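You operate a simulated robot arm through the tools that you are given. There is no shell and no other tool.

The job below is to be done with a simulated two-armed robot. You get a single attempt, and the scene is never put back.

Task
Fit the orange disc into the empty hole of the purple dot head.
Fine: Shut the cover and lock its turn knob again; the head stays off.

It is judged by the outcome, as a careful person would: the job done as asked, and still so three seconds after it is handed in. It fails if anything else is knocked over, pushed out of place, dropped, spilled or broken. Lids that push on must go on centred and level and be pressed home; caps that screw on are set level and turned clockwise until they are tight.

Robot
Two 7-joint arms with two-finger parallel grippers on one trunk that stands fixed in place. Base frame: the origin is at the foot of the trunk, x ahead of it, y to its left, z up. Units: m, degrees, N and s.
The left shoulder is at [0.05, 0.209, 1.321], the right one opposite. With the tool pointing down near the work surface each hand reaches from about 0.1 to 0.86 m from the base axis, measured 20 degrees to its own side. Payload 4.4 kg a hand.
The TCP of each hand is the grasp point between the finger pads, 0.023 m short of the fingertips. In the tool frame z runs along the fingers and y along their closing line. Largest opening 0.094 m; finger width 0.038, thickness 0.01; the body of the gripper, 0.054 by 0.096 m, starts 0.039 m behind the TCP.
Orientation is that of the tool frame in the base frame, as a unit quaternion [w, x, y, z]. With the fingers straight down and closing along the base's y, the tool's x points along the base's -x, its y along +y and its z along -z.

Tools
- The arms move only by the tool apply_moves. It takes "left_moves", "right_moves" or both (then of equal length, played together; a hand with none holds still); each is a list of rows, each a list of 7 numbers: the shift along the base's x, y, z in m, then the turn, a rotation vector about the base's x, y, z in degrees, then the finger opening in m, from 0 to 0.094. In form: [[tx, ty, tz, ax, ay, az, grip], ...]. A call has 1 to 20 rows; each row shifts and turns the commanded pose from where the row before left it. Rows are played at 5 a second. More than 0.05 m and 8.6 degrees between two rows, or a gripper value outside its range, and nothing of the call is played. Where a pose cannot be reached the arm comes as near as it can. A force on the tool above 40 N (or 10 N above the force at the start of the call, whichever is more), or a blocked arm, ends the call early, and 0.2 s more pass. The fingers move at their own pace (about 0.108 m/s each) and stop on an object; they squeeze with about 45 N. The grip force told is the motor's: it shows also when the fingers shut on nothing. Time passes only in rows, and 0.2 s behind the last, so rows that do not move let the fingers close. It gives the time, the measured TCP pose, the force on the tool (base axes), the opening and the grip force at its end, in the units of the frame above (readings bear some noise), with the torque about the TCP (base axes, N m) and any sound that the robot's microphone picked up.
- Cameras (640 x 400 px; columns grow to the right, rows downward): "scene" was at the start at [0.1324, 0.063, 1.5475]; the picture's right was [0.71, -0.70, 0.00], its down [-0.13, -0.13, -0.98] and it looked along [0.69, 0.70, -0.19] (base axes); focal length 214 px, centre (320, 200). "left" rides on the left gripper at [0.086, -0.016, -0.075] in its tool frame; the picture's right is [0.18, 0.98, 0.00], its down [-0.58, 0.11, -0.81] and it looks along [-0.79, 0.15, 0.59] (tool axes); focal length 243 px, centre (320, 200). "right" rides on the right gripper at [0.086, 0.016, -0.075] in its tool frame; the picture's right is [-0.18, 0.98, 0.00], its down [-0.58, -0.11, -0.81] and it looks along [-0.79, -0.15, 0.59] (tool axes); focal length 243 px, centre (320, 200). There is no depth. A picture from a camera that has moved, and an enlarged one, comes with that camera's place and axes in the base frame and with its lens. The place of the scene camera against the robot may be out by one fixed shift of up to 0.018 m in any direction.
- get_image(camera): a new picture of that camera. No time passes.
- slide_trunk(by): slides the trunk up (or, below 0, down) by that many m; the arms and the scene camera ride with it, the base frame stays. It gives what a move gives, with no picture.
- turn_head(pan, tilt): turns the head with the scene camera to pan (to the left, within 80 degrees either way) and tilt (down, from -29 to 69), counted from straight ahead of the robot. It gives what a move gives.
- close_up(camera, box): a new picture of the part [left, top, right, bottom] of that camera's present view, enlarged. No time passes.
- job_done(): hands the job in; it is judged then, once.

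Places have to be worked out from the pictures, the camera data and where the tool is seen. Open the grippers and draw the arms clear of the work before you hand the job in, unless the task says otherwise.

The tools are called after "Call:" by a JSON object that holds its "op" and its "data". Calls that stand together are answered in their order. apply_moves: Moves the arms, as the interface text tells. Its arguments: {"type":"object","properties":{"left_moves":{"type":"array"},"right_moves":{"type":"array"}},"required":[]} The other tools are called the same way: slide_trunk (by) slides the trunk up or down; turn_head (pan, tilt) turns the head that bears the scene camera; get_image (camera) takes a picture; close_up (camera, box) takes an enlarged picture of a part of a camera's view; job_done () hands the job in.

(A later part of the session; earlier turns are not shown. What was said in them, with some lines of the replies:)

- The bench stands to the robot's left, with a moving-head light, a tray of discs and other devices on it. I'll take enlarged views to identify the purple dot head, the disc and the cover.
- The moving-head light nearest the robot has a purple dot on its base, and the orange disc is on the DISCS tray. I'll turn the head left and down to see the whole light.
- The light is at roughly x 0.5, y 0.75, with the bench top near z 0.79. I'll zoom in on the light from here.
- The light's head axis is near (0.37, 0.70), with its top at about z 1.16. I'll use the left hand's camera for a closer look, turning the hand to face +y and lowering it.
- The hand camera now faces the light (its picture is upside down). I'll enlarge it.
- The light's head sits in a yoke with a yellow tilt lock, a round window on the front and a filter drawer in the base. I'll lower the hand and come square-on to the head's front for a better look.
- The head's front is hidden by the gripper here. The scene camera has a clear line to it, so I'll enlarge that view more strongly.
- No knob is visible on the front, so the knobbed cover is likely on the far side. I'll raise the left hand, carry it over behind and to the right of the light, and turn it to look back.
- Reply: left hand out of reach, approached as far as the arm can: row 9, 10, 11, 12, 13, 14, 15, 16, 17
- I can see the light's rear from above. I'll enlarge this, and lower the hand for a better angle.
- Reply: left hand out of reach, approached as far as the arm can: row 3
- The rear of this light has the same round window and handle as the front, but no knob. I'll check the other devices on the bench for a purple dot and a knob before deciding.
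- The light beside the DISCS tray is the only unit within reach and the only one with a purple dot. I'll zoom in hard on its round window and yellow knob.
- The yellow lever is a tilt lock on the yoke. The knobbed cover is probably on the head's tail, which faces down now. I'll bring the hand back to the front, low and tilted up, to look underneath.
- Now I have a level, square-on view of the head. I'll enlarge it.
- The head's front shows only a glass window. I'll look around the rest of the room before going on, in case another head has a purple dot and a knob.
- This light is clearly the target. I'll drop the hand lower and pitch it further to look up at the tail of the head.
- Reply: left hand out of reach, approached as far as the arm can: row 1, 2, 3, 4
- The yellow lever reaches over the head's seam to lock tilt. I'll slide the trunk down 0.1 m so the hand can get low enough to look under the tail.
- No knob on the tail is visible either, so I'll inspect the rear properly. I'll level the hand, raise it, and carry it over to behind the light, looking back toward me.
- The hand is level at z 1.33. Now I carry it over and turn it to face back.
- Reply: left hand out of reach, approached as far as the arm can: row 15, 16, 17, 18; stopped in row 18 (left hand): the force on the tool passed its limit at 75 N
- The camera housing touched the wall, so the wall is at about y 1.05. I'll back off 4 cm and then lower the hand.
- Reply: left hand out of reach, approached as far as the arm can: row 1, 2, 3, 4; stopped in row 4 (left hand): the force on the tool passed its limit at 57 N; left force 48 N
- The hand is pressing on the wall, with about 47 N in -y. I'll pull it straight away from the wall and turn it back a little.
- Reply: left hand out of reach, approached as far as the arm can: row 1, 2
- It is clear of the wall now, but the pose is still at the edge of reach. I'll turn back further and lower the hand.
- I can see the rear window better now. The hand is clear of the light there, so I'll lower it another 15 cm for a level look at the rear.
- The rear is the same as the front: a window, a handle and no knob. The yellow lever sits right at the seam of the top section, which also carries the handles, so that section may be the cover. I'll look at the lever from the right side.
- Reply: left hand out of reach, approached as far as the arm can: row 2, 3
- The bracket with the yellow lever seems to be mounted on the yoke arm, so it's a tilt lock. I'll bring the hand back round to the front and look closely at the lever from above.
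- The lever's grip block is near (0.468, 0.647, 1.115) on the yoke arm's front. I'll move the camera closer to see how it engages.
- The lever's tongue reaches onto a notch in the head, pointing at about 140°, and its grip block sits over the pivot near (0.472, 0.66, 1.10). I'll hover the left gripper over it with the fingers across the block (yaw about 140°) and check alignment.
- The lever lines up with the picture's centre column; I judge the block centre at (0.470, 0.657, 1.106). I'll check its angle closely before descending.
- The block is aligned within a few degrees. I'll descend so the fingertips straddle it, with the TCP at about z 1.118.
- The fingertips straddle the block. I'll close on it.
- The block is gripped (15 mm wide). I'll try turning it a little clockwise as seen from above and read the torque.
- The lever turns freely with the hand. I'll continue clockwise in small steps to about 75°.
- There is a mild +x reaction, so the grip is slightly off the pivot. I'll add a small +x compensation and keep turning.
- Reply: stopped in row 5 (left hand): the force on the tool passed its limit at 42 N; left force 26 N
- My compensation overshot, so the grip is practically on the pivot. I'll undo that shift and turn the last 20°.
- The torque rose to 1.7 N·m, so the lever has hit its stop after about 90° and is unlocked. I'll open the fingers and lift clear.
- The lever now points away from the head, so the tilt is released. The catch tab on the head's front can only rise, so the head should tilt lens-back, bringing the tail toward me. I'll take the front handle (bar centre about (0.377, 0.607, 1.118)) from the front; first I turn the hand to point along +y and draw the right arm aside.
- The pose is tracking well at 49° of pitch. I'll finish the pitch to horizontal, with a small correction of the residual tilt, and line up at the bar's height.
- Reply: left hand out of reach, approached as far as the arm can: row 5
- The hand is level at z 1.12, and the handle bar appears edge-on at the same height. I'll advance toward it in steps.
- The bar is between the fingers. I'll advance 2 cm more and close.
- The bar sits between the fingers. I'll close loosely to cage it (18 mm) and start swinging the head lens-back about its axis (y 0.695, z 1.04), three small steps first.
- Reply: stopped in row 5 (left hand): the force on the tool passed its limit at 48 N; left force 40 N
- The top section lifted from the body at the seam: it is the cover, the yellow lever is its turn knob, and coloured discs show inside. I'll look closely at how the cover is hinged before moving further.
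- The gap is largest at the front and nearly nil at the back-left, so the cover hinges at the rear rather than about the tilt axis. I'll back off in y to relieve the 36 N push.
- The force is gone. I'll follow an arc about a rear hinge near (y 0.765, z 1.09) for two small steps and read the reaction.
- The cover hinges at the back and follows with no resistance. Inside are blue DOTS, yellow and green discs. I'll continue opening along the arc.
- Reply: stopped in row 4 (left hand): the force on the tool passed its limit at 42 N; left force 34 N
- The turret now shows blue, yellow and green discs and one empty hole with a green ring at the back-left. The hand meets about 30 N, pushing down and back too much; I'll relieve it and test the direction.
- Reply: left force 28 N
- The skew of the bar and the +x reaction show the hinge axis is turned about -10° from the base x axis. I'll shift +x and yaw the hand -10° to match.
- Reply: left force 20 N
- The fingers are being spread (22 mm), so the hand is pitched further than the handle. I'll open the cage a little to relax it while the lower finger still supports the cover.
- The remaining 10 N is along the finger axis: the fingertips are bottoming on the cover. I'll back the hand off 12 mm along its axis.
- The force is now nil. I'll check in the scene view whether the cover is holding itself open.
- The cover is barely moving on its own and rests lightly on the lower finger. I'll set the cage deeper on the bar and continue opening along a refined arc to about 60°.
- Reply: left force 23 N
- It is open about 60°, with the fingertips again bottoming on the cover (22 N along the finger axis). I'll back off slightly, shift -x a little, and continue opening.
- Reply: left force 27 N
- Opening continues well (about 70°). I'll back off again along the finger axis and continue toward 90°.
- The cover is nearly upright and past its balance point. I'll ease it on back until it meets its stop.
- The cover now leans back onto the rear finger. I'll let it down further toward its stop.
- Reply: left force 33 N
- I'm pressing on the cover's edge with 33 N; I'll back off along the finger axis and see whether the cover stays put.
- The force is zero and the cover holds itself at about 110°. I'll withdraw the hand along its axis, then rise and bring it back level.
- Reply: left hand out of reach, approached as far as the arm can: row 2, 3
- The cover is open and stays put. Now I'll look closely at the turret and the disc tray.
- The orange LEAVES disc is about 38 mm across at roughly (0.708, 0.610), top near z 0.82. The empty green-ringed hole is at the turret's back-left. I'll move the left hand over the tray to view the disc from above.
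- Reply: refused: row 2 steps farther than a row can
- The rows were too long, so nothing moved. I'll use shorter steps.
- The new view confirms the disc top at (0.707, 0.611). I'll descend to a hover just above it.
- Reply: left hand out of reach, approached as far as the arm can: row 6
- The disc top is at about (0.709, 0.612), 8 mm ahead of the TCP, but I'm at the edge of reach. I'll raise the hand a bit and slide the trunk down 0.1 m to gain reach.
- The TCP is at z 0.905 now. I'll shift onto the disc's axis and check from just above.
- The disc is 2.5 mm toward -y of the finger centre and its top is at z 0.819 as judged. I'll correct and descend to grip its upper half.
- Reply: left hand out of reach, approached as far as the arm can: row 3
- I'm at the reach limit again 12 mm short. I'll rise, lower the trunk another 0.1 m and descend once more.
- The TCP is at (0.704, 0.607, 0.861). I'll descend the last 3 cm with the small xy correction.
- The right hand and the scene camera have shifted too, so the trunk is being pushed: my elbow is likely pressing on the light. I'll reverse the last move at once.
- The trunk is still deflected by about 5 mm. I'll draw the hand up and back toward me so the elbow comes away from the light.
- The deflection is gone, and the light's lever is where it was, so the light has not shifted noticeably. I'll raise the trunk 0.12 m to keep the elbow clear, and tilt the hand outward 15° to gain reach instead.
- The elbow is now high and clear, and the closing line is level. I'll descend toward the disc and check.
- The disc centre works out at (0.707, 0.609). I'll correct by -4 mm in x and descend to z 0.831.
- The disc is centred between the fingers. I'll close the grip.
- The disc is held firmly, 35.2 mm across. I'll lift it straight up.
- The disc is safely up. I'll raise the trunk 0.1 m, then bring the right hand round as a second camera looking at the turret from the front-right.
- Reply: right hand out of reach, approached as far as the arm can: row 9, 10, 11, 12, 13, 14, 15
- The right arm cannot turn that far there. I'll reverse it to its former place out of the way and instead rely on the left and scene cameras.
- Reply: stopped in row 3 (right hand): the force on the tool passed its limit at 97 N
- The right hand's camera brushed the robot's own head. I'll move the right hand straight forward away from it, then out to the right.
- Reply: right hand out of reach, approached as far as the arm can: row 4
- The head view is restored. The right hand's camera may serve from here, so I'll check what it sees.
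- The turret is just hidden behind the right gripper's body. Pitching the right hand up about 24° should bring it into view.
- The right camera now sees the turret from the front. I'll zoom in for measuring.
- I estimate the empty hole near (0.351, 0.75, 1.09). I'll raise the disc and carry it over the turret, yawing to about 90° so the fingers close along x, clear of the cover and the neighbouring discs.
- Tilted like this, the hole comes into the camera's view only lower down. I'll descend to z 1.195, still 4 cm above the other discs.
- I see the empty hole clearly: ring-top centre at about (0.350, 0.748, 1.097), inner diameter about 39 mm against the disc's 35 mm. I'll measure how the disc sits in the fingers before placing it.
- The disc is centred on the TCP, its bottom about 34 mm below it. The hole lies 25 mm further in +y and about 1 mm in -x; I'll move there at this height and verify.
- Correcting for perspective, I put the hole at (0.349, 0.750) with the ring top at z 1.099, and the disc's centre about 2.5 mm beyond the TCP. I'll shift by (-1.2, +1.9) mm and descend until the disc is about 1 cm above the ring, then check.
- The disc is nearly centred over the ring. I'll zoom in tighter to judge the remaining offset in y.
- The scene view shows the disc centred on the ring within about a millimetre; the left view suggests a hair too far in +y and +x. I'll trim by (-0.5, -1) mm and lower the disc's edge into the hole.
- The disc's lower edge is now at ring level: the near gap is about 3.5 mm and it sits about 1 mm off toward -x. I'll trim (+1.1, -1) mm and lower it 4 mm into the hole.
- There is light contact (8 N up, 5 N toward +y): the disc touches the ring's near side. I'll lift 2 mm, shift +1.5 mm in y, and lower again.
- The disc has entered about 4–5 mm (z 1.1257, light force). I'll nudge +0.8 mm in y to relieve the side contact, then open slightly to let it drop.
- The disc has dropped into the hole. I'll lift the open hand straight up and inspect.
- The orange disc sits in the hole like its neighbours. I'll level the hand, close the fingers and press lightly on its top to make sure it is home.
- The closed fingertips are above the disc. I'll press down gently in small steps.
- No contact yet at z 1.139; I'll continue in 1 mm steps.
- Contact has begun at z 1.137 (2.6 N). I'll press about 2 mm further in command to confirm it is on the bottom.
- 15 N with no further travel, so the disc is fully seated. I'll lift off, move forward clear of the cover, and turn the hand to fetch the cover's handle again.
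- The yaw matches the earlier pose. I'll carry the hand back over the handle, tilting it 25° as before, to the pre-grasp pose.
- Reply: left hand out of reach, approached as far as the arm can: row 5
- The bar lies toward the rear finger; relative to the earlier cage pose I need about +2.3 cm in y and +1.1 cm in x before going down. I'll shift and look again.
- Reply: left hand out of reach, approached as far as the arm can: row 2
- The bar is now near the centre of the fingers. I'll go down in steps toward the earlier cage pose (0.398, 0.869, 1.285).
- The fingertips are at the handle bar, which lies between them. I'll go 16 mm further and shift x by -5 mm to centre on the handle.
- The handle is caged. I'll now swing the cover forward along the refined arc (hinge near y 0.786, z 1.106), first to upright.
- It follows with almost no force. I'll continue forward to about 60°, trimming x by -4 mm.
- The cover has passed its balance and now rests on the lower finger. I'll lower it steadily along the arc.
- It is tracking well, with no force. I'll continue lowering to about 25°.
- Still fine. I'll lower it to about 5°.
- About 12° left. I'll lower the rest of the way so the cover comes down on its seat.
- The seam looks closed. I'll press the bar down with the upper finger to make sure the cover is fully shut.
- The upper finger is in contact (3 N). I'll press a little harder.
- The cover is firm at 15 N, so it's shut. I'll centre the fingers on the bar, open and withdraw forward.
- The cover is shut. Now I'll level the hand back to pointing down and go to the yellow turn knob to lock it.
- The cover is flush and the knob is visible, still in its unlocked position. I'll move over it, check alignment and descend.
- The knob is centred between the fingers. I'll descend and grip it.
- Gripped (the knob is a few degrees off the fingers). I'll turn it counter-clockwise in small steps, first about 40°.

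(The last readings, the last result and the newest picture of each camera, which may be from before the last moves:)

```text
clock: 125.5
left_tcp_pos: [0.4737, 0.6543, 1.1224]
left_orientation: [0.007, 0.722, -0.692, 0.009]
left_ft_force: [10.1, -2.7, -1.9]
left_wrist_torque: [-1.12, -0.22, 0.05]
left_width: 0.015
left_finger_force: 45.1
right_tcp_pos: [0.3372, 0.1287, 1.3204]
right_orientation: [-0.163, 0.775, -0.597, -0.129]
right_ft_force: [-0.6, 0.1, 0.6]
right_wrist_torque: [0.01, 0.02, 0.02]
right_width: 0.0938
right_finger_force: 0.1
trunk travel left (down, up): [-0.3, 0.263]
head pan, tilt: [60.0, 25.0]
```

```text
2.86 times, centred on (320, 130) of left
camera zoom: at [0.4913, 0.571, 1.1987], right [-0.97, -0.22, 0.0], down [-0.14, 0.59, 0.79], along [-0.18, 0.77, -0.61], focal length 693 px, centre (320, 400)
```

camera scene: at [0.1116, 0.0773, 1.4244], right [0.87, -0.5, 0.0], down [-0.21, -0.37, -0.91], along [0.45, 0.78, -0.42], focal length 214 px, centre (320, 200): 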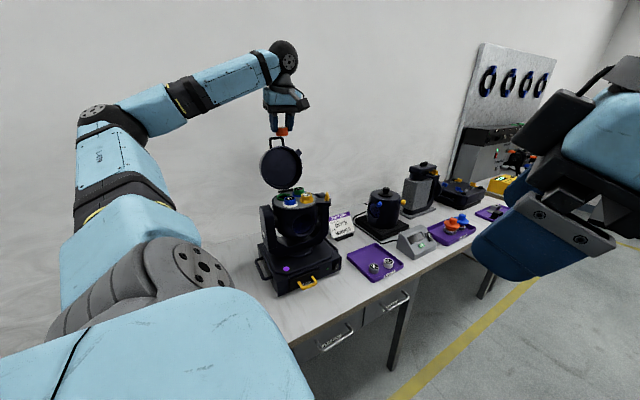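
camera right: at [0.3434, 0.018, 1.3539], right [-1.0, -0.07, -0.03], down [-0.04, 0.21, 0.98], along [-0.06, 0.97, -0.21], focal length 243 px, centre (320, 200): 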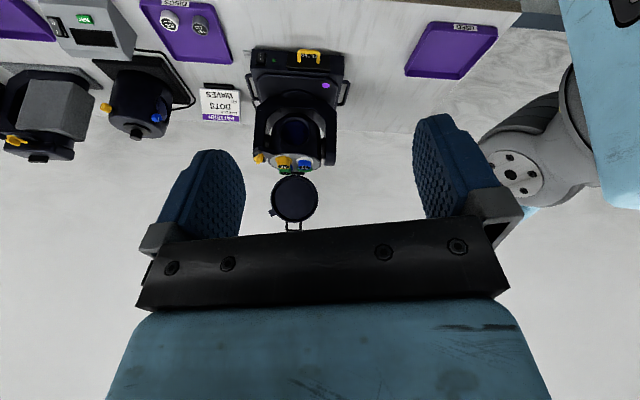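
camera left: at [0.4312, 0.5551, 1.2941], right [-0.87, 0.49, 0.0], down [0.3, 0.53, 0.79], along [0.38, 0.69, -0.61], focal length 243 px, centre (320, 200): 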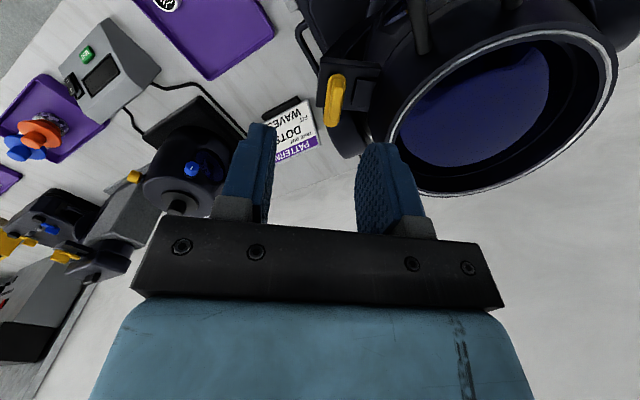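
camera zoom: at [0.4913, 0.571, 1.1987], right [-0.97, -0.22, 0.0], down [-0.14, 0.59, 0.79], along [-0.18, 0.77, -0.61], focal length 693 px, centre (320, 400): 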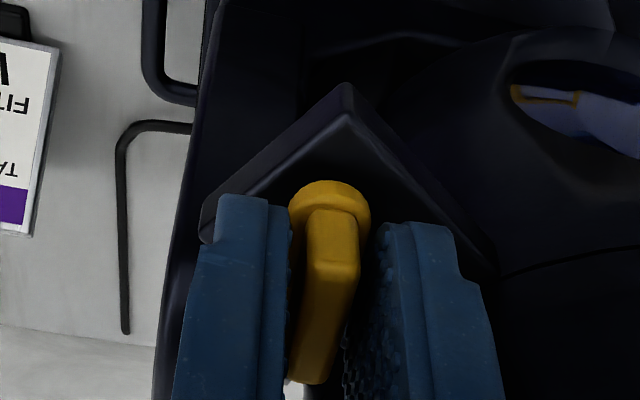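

It is turning freely. I'll continue to the locked position at yaw 140°.

Call:
{"op": "apply_moves", "data": {"left_moves": [[0, 0, 0, 0, 0, 7, 0.0], [0, 0, 0, 0, 0, 7, 0.0], [0, 0, 0, 0, 0, 7, 0.0], [0, 0, 0, 0, 0, 7, 0.0], [0, 0, 0, 0, 0, 7, 0.0]]}}

Call:
{"op": "close_up", "data": {"camera": "left", "box": [250, 60, 390, 200]}}

```text
clock: 126.7
left_tcp_pos: [0.4737, 0.6544, 1.1221]
left_orientation: [0.004, 0.897, -0.443, 0.01]
left_ft_force: [6.8, -5.4, -0.4]
left_wrist_torque: [-1.11, -0.94, -0.01]
left_width: 0.0148
left_finger_force: 44.6
right_tcp_pos: [0.3385, 0.1284, 1.3209]
right_orientation: [-0.163, 0.775, -0.597, -0.129]
right_ft_force: [-1.2, -0.5, -0.6]
right_wrist_torque: [-0.02, -0.01, -0.01]
right_width: 0.0941
right_finger_force: 0.1
trunk travel left (down, up): [-0.3, 0.263]
head pan, tilt: [60.0, 25.0]
```

```text
2.86 times, centred on (320, 130) of left
camera zoom: at [0.5361, 0.5973, 1.1987], right [-0.67, -0.74, 0.0], down [-0.45, 0.41, 0.79], along [-0.59, 0.53, -0.61], focal length 693 px, centre (320, 400)
```

zoom: 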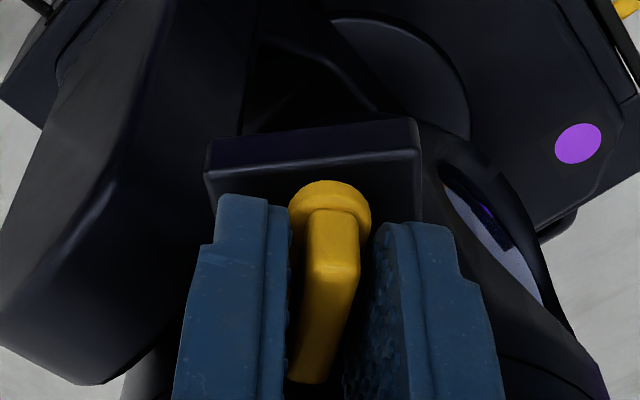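

At 128° now. I'll turn on until the stop is felt.

Call:
{"op": "apply_moves", "data": {"left_moves": [[0, 0, 0, 0, 0, 6, 0.0], [0, 0, 0, 0, 0, 6, 0.0], [0, 0, 0, 0, 0, 5, 0.0]]}}

Call:
{"op": "close_up", "data": {"camera": "left", "box": [250, 60, 390, 200]}}

```text
clock: 127.5
left_tcp_pos: [0.4731, 0.6547, 1.1223]
left_orientation: [0.002, 0.952, -0.306, 0.009]
left_ft_force: [9.0, -3.8, 1.0]
left_wrist_torque: [-0.46, -0.62, -0.03]
left_width: 0.0149
left_finger_force: 45.1
right_tcp_pos: [0.3384, 0.1283, 1.3217]
right_orientation: [-0.163, 0.775, -0.597, -0.128]
right_ft_force: [-0.7, 0.3, -0.5]
right_wrist_torque: [-0.01, -0.03, 0.02]
right_width: 0.094
right_finger_force: 0.0
trunk travel left (down, up): [-0.3, 0.263]
head pan, tilt: [60.0, 25.0]
```

```text
2.86 times, centred on (320, 130) of left
camera zoom: at [0.5502, 0.6186, 1.1986], right [-0.42, -0.91, 0.0], down [-0.55, 0.26, 0.79], along [-0.72, 0.34, -0.61], focal length 693 px, centre (320, 400)
```

zoom: 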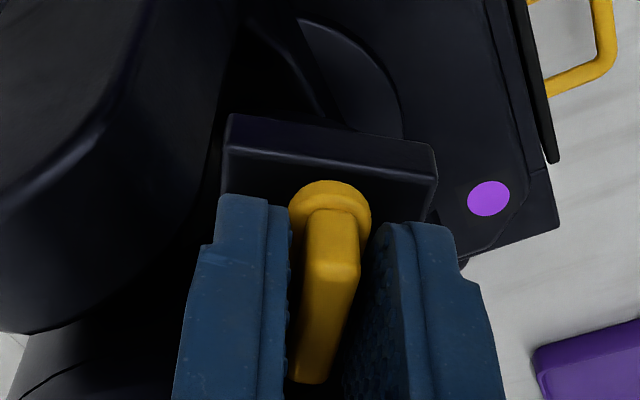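

No stop is felt yet at 144°. I'll add 3° at a time and watch the torque.

Call:
{"op": "apply_moves", "data": {"left_moves": [[0, 0, 0, 0, 0, 3, 0.0]]}}

Call:
{"op": "close_up", "data": {"camera": "scene", "box": [295, 170, 345, 215]}}

```text
clock: 127.9
left_tcp_pos: [0.4721, 0.6555, 1.1222]
left_orientation: [0.001, 0.959, -0.282, 0.01]
left_ft_force: [7.4, 0.7, 2.1]
left_wrist_torque: [-0.13, -0.29, -1.53]
left_width: 0.0151
left_finger_force: 45.0
right_tcp_pos: [0.3384, 0.1289, 1.3214]
right_orientation: [-0.162, 0.775, -0.597, -0.13]
right_ft_force: [0.2, -0.3, -0.8]
right_wrist_torque: [0.0, 0.01, 0.0]
right_width: 0.094
right_finger_force: 0.0
trunk travel left (down, up): [-0.3, 0.263]
head pan, tilt: [60.0, 25.0]
```

```text
8.89 times, centred on (320, 192) of scene
camera zoom: at [0.1137, 0.0767, 1.4243], right [0.87, -0.5, 0.0], down [-0.21, -0.37, -0.91], along [0.45, 0.78, -0.42], focal length 1906 px, centre (320, 267)
```

zoom: 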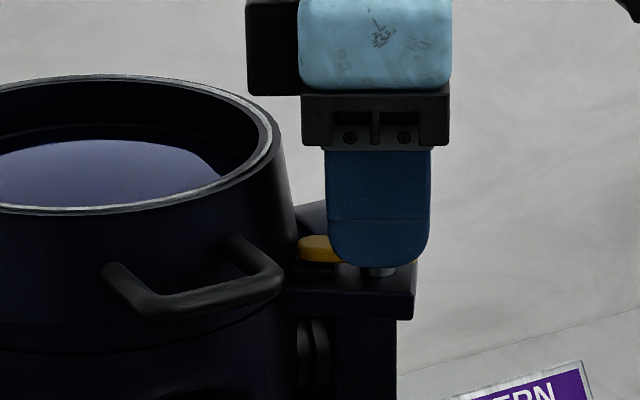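

The torque jumped to 1.5 N·m: the knob is at its locked stop. I'll release it, lift away and verify.

Call:
{"op": "apply_moves", "data": {"left_moves": [[0, 0, 0, 0, 0, 0, 0.02], [0, 0, 0, 0, 0, 0, 0.045], [0, 0, 0.03, 0, 0, 0, 0.045], [0, 0, 0.04, 0, 0, 0, 0.045]]}}

Call:
{"op": "close_up", "data": {"camera": "left", "box": [250, 0, 390, 140]}}

Call:
{"op": "close_up", "data": {"camera": "scene", "box": [255, 165, 345, 235]}}

Call:
{"op": "close_up", "data": {"camera": "right", "box": [245, 110, 345, 190]}}

```text
clock: 128.9
left_tcp_pos: [0.4717, 0.6537, 1.1919]
left_orientation: [0.001, 0.959, -0.282, 0.01]
left_ft_force: [-1.0, -1.1, 0.7]
left_wrist_torque: [0.01, 0.02, 0.03]
left_width: 0.0449
left_finger_force: 0.1
right_tcp_pos: [0.3379, 0.1291, 1.3211]
right_orientation: [-0.163, 0.775, -0.596, -0.129]
right_ft_force: [0.5, 0.5, 0.3]
right_wrist_torque: [0.03, 0.03, 0.0]
right_width: 0.094
right_finger_force: 0.1
trunk travel left (down, up): [-0.3, 0.263]
head pan, tilt: [60.0, 25.0]
```

```text
2.86 times, centred on (320, 70) of left
camera zoom: at [0.5513, 0.6218, 1.2691], right [-0.38, -0.93, 0.0], down [-0.56, 0.23, 0.79], along [-0.74, 0.3, -0.61], focal length 693 px, centre (320, 571)
```

zoom: 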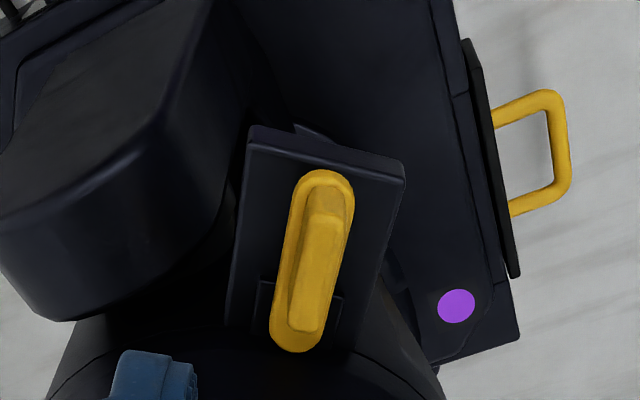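

```text
5.71 times, centred on (300, 200) of scene
camera zoom: at [0.1125, 0.0757, 1.4244], right [0.87, -0.5, 0.0], down [-0.21, -0.37, -0.91], along [0.45, 0.79, -0.42], focal length 1226 px, centre (434, 200)
```

zoom: 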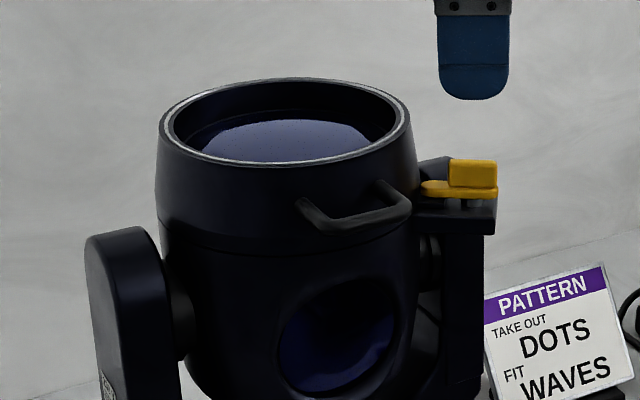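

```text
5.00 times, centred on (295, 150) of right
camera zoom: at [0.3442, 0.0165, 1.3536], right [-1.0, -0.07, -0.03], down [-0.04, 0.21, 0.98], along [-0.06, 0.98, -0.21], focal length 1213 px, centre (445, 450)
```

zoom: 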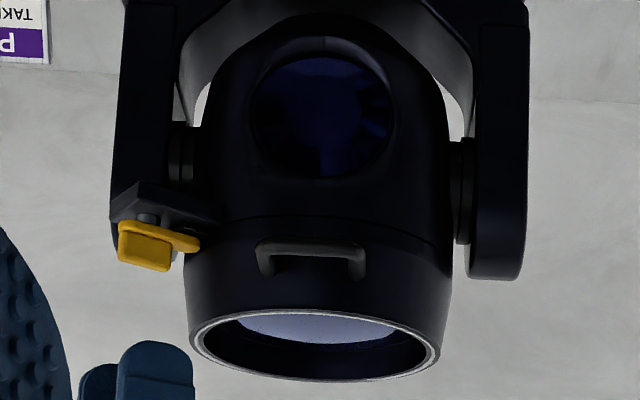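

The knob is back in its original locked position and the seam is even all round. I'll draw the left arm up and back, clear of the work.

Call:
{"op": "apply_moves", "data": {"left_moves": [[0, 0, 0.04, 0, 0, 0, 0.06], [0, -0.02, 0.04, 0, 0, -8, 0.08], [0, -0.03, 0.035, 0, 0, -8, 0.094], [0, -0.035, 0.03, 0, 0, -8, 0.094], [0, -0.04, 0.02, 0, 0, -8, 0.094], [0, -0.04, 0.02, 0, 0, -8, 0.094], [0, -0.03, 0.01, 0, 0, -8, 0.094], [0, 0, 0, 0, 0, -8, 0.094], [0, 0, 0, 0, 0, -8, 0.094], [0, 0, 0, 0, 0, -8, 0.094]]}}

Call:
{"op": "turn_head", "data": {"pan": 50, "tilt": 25}}

Call:
{"op": "get_image", "data": {"camera": "scene"}}

Call:
{"op": "close_up", "data": {"camera": "scene", "box": [210, 150, 400, 320]}}

Call:
{"op": "get_image", "data": {"camera": "left"}}

```text
clock: 131.1
left_tcp_pos: [0.4716, 0.4603, 1.387]
left_orientation: [-0.007, -0.61, 0.792, -0.008]
left_ft_force: [0.5, 0.0, 0.5]
left_wrist_torque: [-0.04, 0.0, -0.01]
left_width: 0.0941
left_finger_force: 0.0
right_tcp_pos: [0.3382, 0.1302, 1.3213]
right_orientation: [-0.164, 0.775, -0.597, -0.128]
right_ft_force: [0.2, 0.0, 0.2]
right_wrist_torque: [-0.04, 0.01, 0.03]
right_width: 0.094
right_finger_force: 0.0
trunk travel left (down, up): [-0.3, 0.263]
head pan, tilt: [60.0, 25.0]
```

```text
clock: 131.8
left_tcp_pos: [0.4703, 0.4602, 1.3854]
left_orientation: [-0.008, -0.611, 0.791, -0.007]
left_ft_force: [0.3, -0.6, 0.6]
left_wrist_torque: [0.01, 0.02, 0.01]
left_width: 0.0938
left_finger_force: 0.2
right_tcp_pos: [0.3383, 0.1288, 1.321]
right_orientation: [-0.164, 0.775, -0.597, -0.127]
right_ft_force: [1.0, 0.2, -0.1]
right_wrist_torque: [0.0, -0.01, 0.0]
right_width: 0.094
right_finger_force: 0.1
trunk travel left (down, up): [-0.3, 0.263]
head pan, tilt: [50.0, 25.0]
```

```text
taken
camera scene: at [0.126, 0.0675, 1.4243], right [0.77, -0.64, 0.0], down [-0.27, -0.32, -0.91], along [0.58, 0.69, -0.42], focal length 214 px, centre (320, 200)
```

scene: 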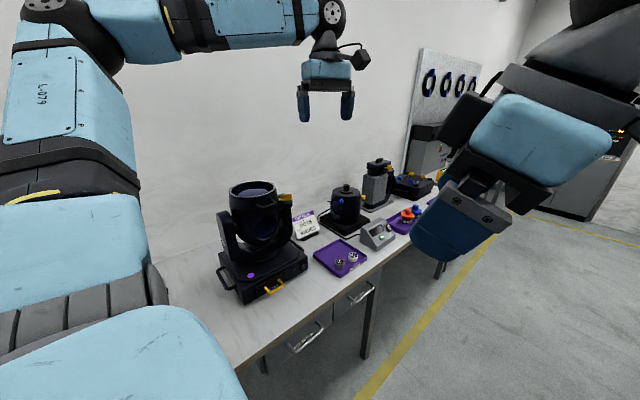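

```text
2.35 times, centred on (305, 235) of scene
camera zoom: at [0.126, 0.0675, 1.4243], right [0.77, -0.64, 0.0], down [-0.27, -0.32, -0.91], along [0.58, 0.69, -0.42], focal length 505 px, centre (355, 118)
```

zoom: 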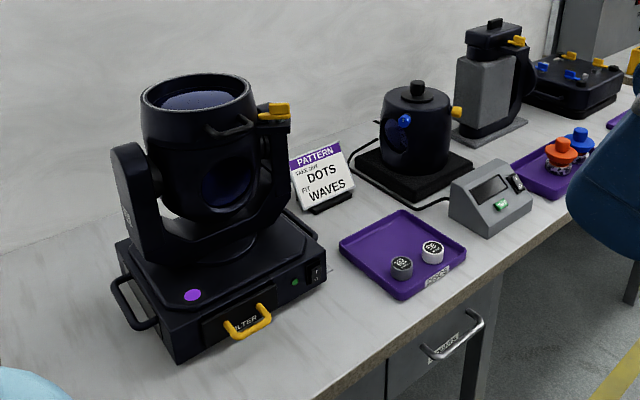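

```text
taken
camera left: at [0.4643, 0.3739, 1.4636], right [-1.0, 0.07, 0.0], down [0.04, 0.61, 0.79], along [0.06, 0.79, -0.61], focal length 243 px, centre (320, 200)
```

left: 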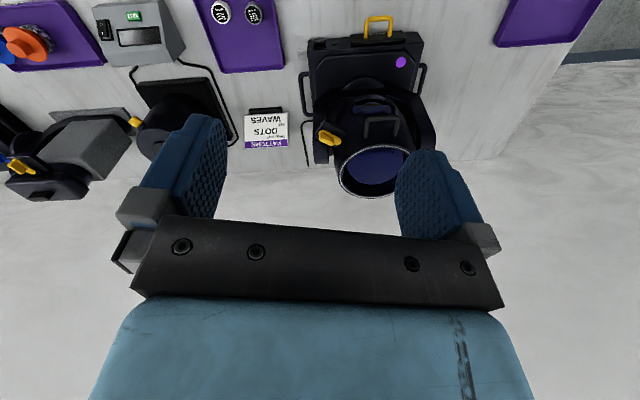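

Everything looks in order. To be sure nothing shifted, I'll put trunk and head back to the starting pose and compare with the first picture.

Call:
{"op": "slide_trunk", "data": {"by": 0.1}}

Call:
{"op": "turn_head", "data": {"pan": 45.2, "tilt": 10.7}}

Call:
{"op": "close_up", "data": {"camera": "scene", "box": [180, 240, 360, 400]}}

Call:
{"op": "get_image", "data": {"camera": "scene"}}

```text
clock: 133.1
left_tcp_pos: [0.4704, 0.4597, 1.486]
left_orientation: [-0.009, -0.611, 0.792, -0.007]
left_ft_force: [0.2, 0.1, -0.2]
left_wrist_torque: [0.01, 0.01, -0.02]
left_width: 0.094
left_finger_force: 0.1
right_tcp_pos: [0.3377, 0.1288, 1.4218]
right_orientation: [-0.164, 0.774, -0.598, -0.128]
right_ft_force: [0.4, -0.5, 0.1]
right_wrist_torque: [-0.04, 0.01, 0.02]
right_width: 0.0941
right_finger_force: 0.1
trunk travel left (down, up): [-0.4, 0.163]
head pan, tilt: [50.0, 25.0]
```

```text
clock: 133.9
left_tcp_pos: [0.4705, 0.461, 1.486]
left_orientation: [-0.008, -0.611, 0.792, -0.007]
left_ft_force: [-0.4, 0.2, -0.5]
left_wrist_torque: [-0.02, 0.0, 0.02]
left_width: 0.094
left_finger_force: 0.0
right_tcp_pos: [0.3378, 0.1287, 1.4204]
right_orientation: [-0.164, 0.775, -0.597, -0.128]
right_ft_force: [0.6, 0.0, -0.4]
right_wrist_torque: [0.0, -0.02, 0.01]
right_width: 0.0942
right_finger_force: 0.0
trunk travel left (down, up): [-0.4, 0.163]
head pan, tilt: [45.2, 10.7]
```

```text
2.50 times, centred on (270, 320) of scene
camera zoom: at [0.1323, 0.0631, 1.5475], right [0.71, -0.7, 0.0], down [-0.13, -0.13, -0.98], along [0.69, 0.7, -0.19], focal length 536 px, centre (445, -100)
```

zoom: 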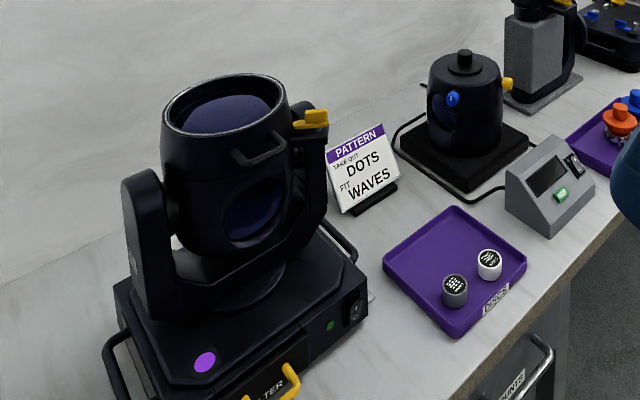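

```text
taken
camera scene: at [0.1323, 0.0631, 1.5475], right [0.71, -0.7, 0.0], down [-0.13, -0.13, -0.98], along [0.69, 0.7, -0.19], focal length 214 px, centre (320, 200)
```

scene: 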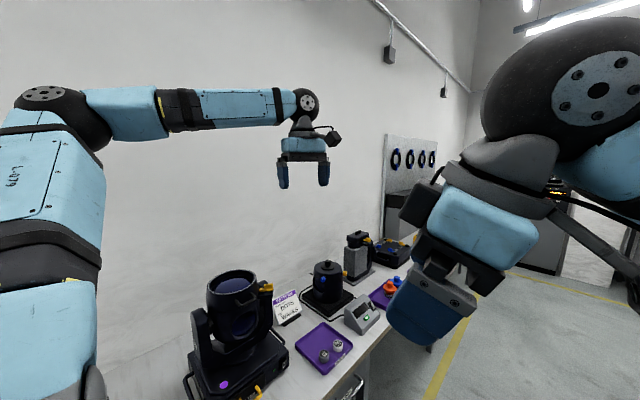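

Compared with the first picture, the light, tray, sign and other discs are in the same places. The only change is that the orange disc is now in the head. The cover is shut, its knob is locked, the power switch was never touched, and both grippers are open and clear, so I'm handing the job in.

Call:
{"op": "job_done", "data": {}}

```text
The job is handed in.
```

The orange LEAVES disc is now in the empty hole of the purple dot head. The cover is shut, and its yellow turn knob is back at its locked stop. I never touched the power switch, so the head is still off.

- **Disc:** it dropped into the green-ringed hole. Pressing on it with about 15 N moved it no further, so it is fully seated.
- **Cover and knob:** the cover did not give when I pressed the handle with about 15 N. The knob turned until it hit its stop, which is its original position.
- **Bumps along the way:**
  - The left hand touched the wall behind the bench twice.
  - The left elbow seems to have pressed on the light while I was reaching for the disc.
  - The right hand brushed the robot's own head camera.
- **Final check:** in a last picture from the starting viewpoint, the light, tray, sign and other discs were where they began. Only the orange disc had moved.

Both grippers are open and both arms are clear of the work.
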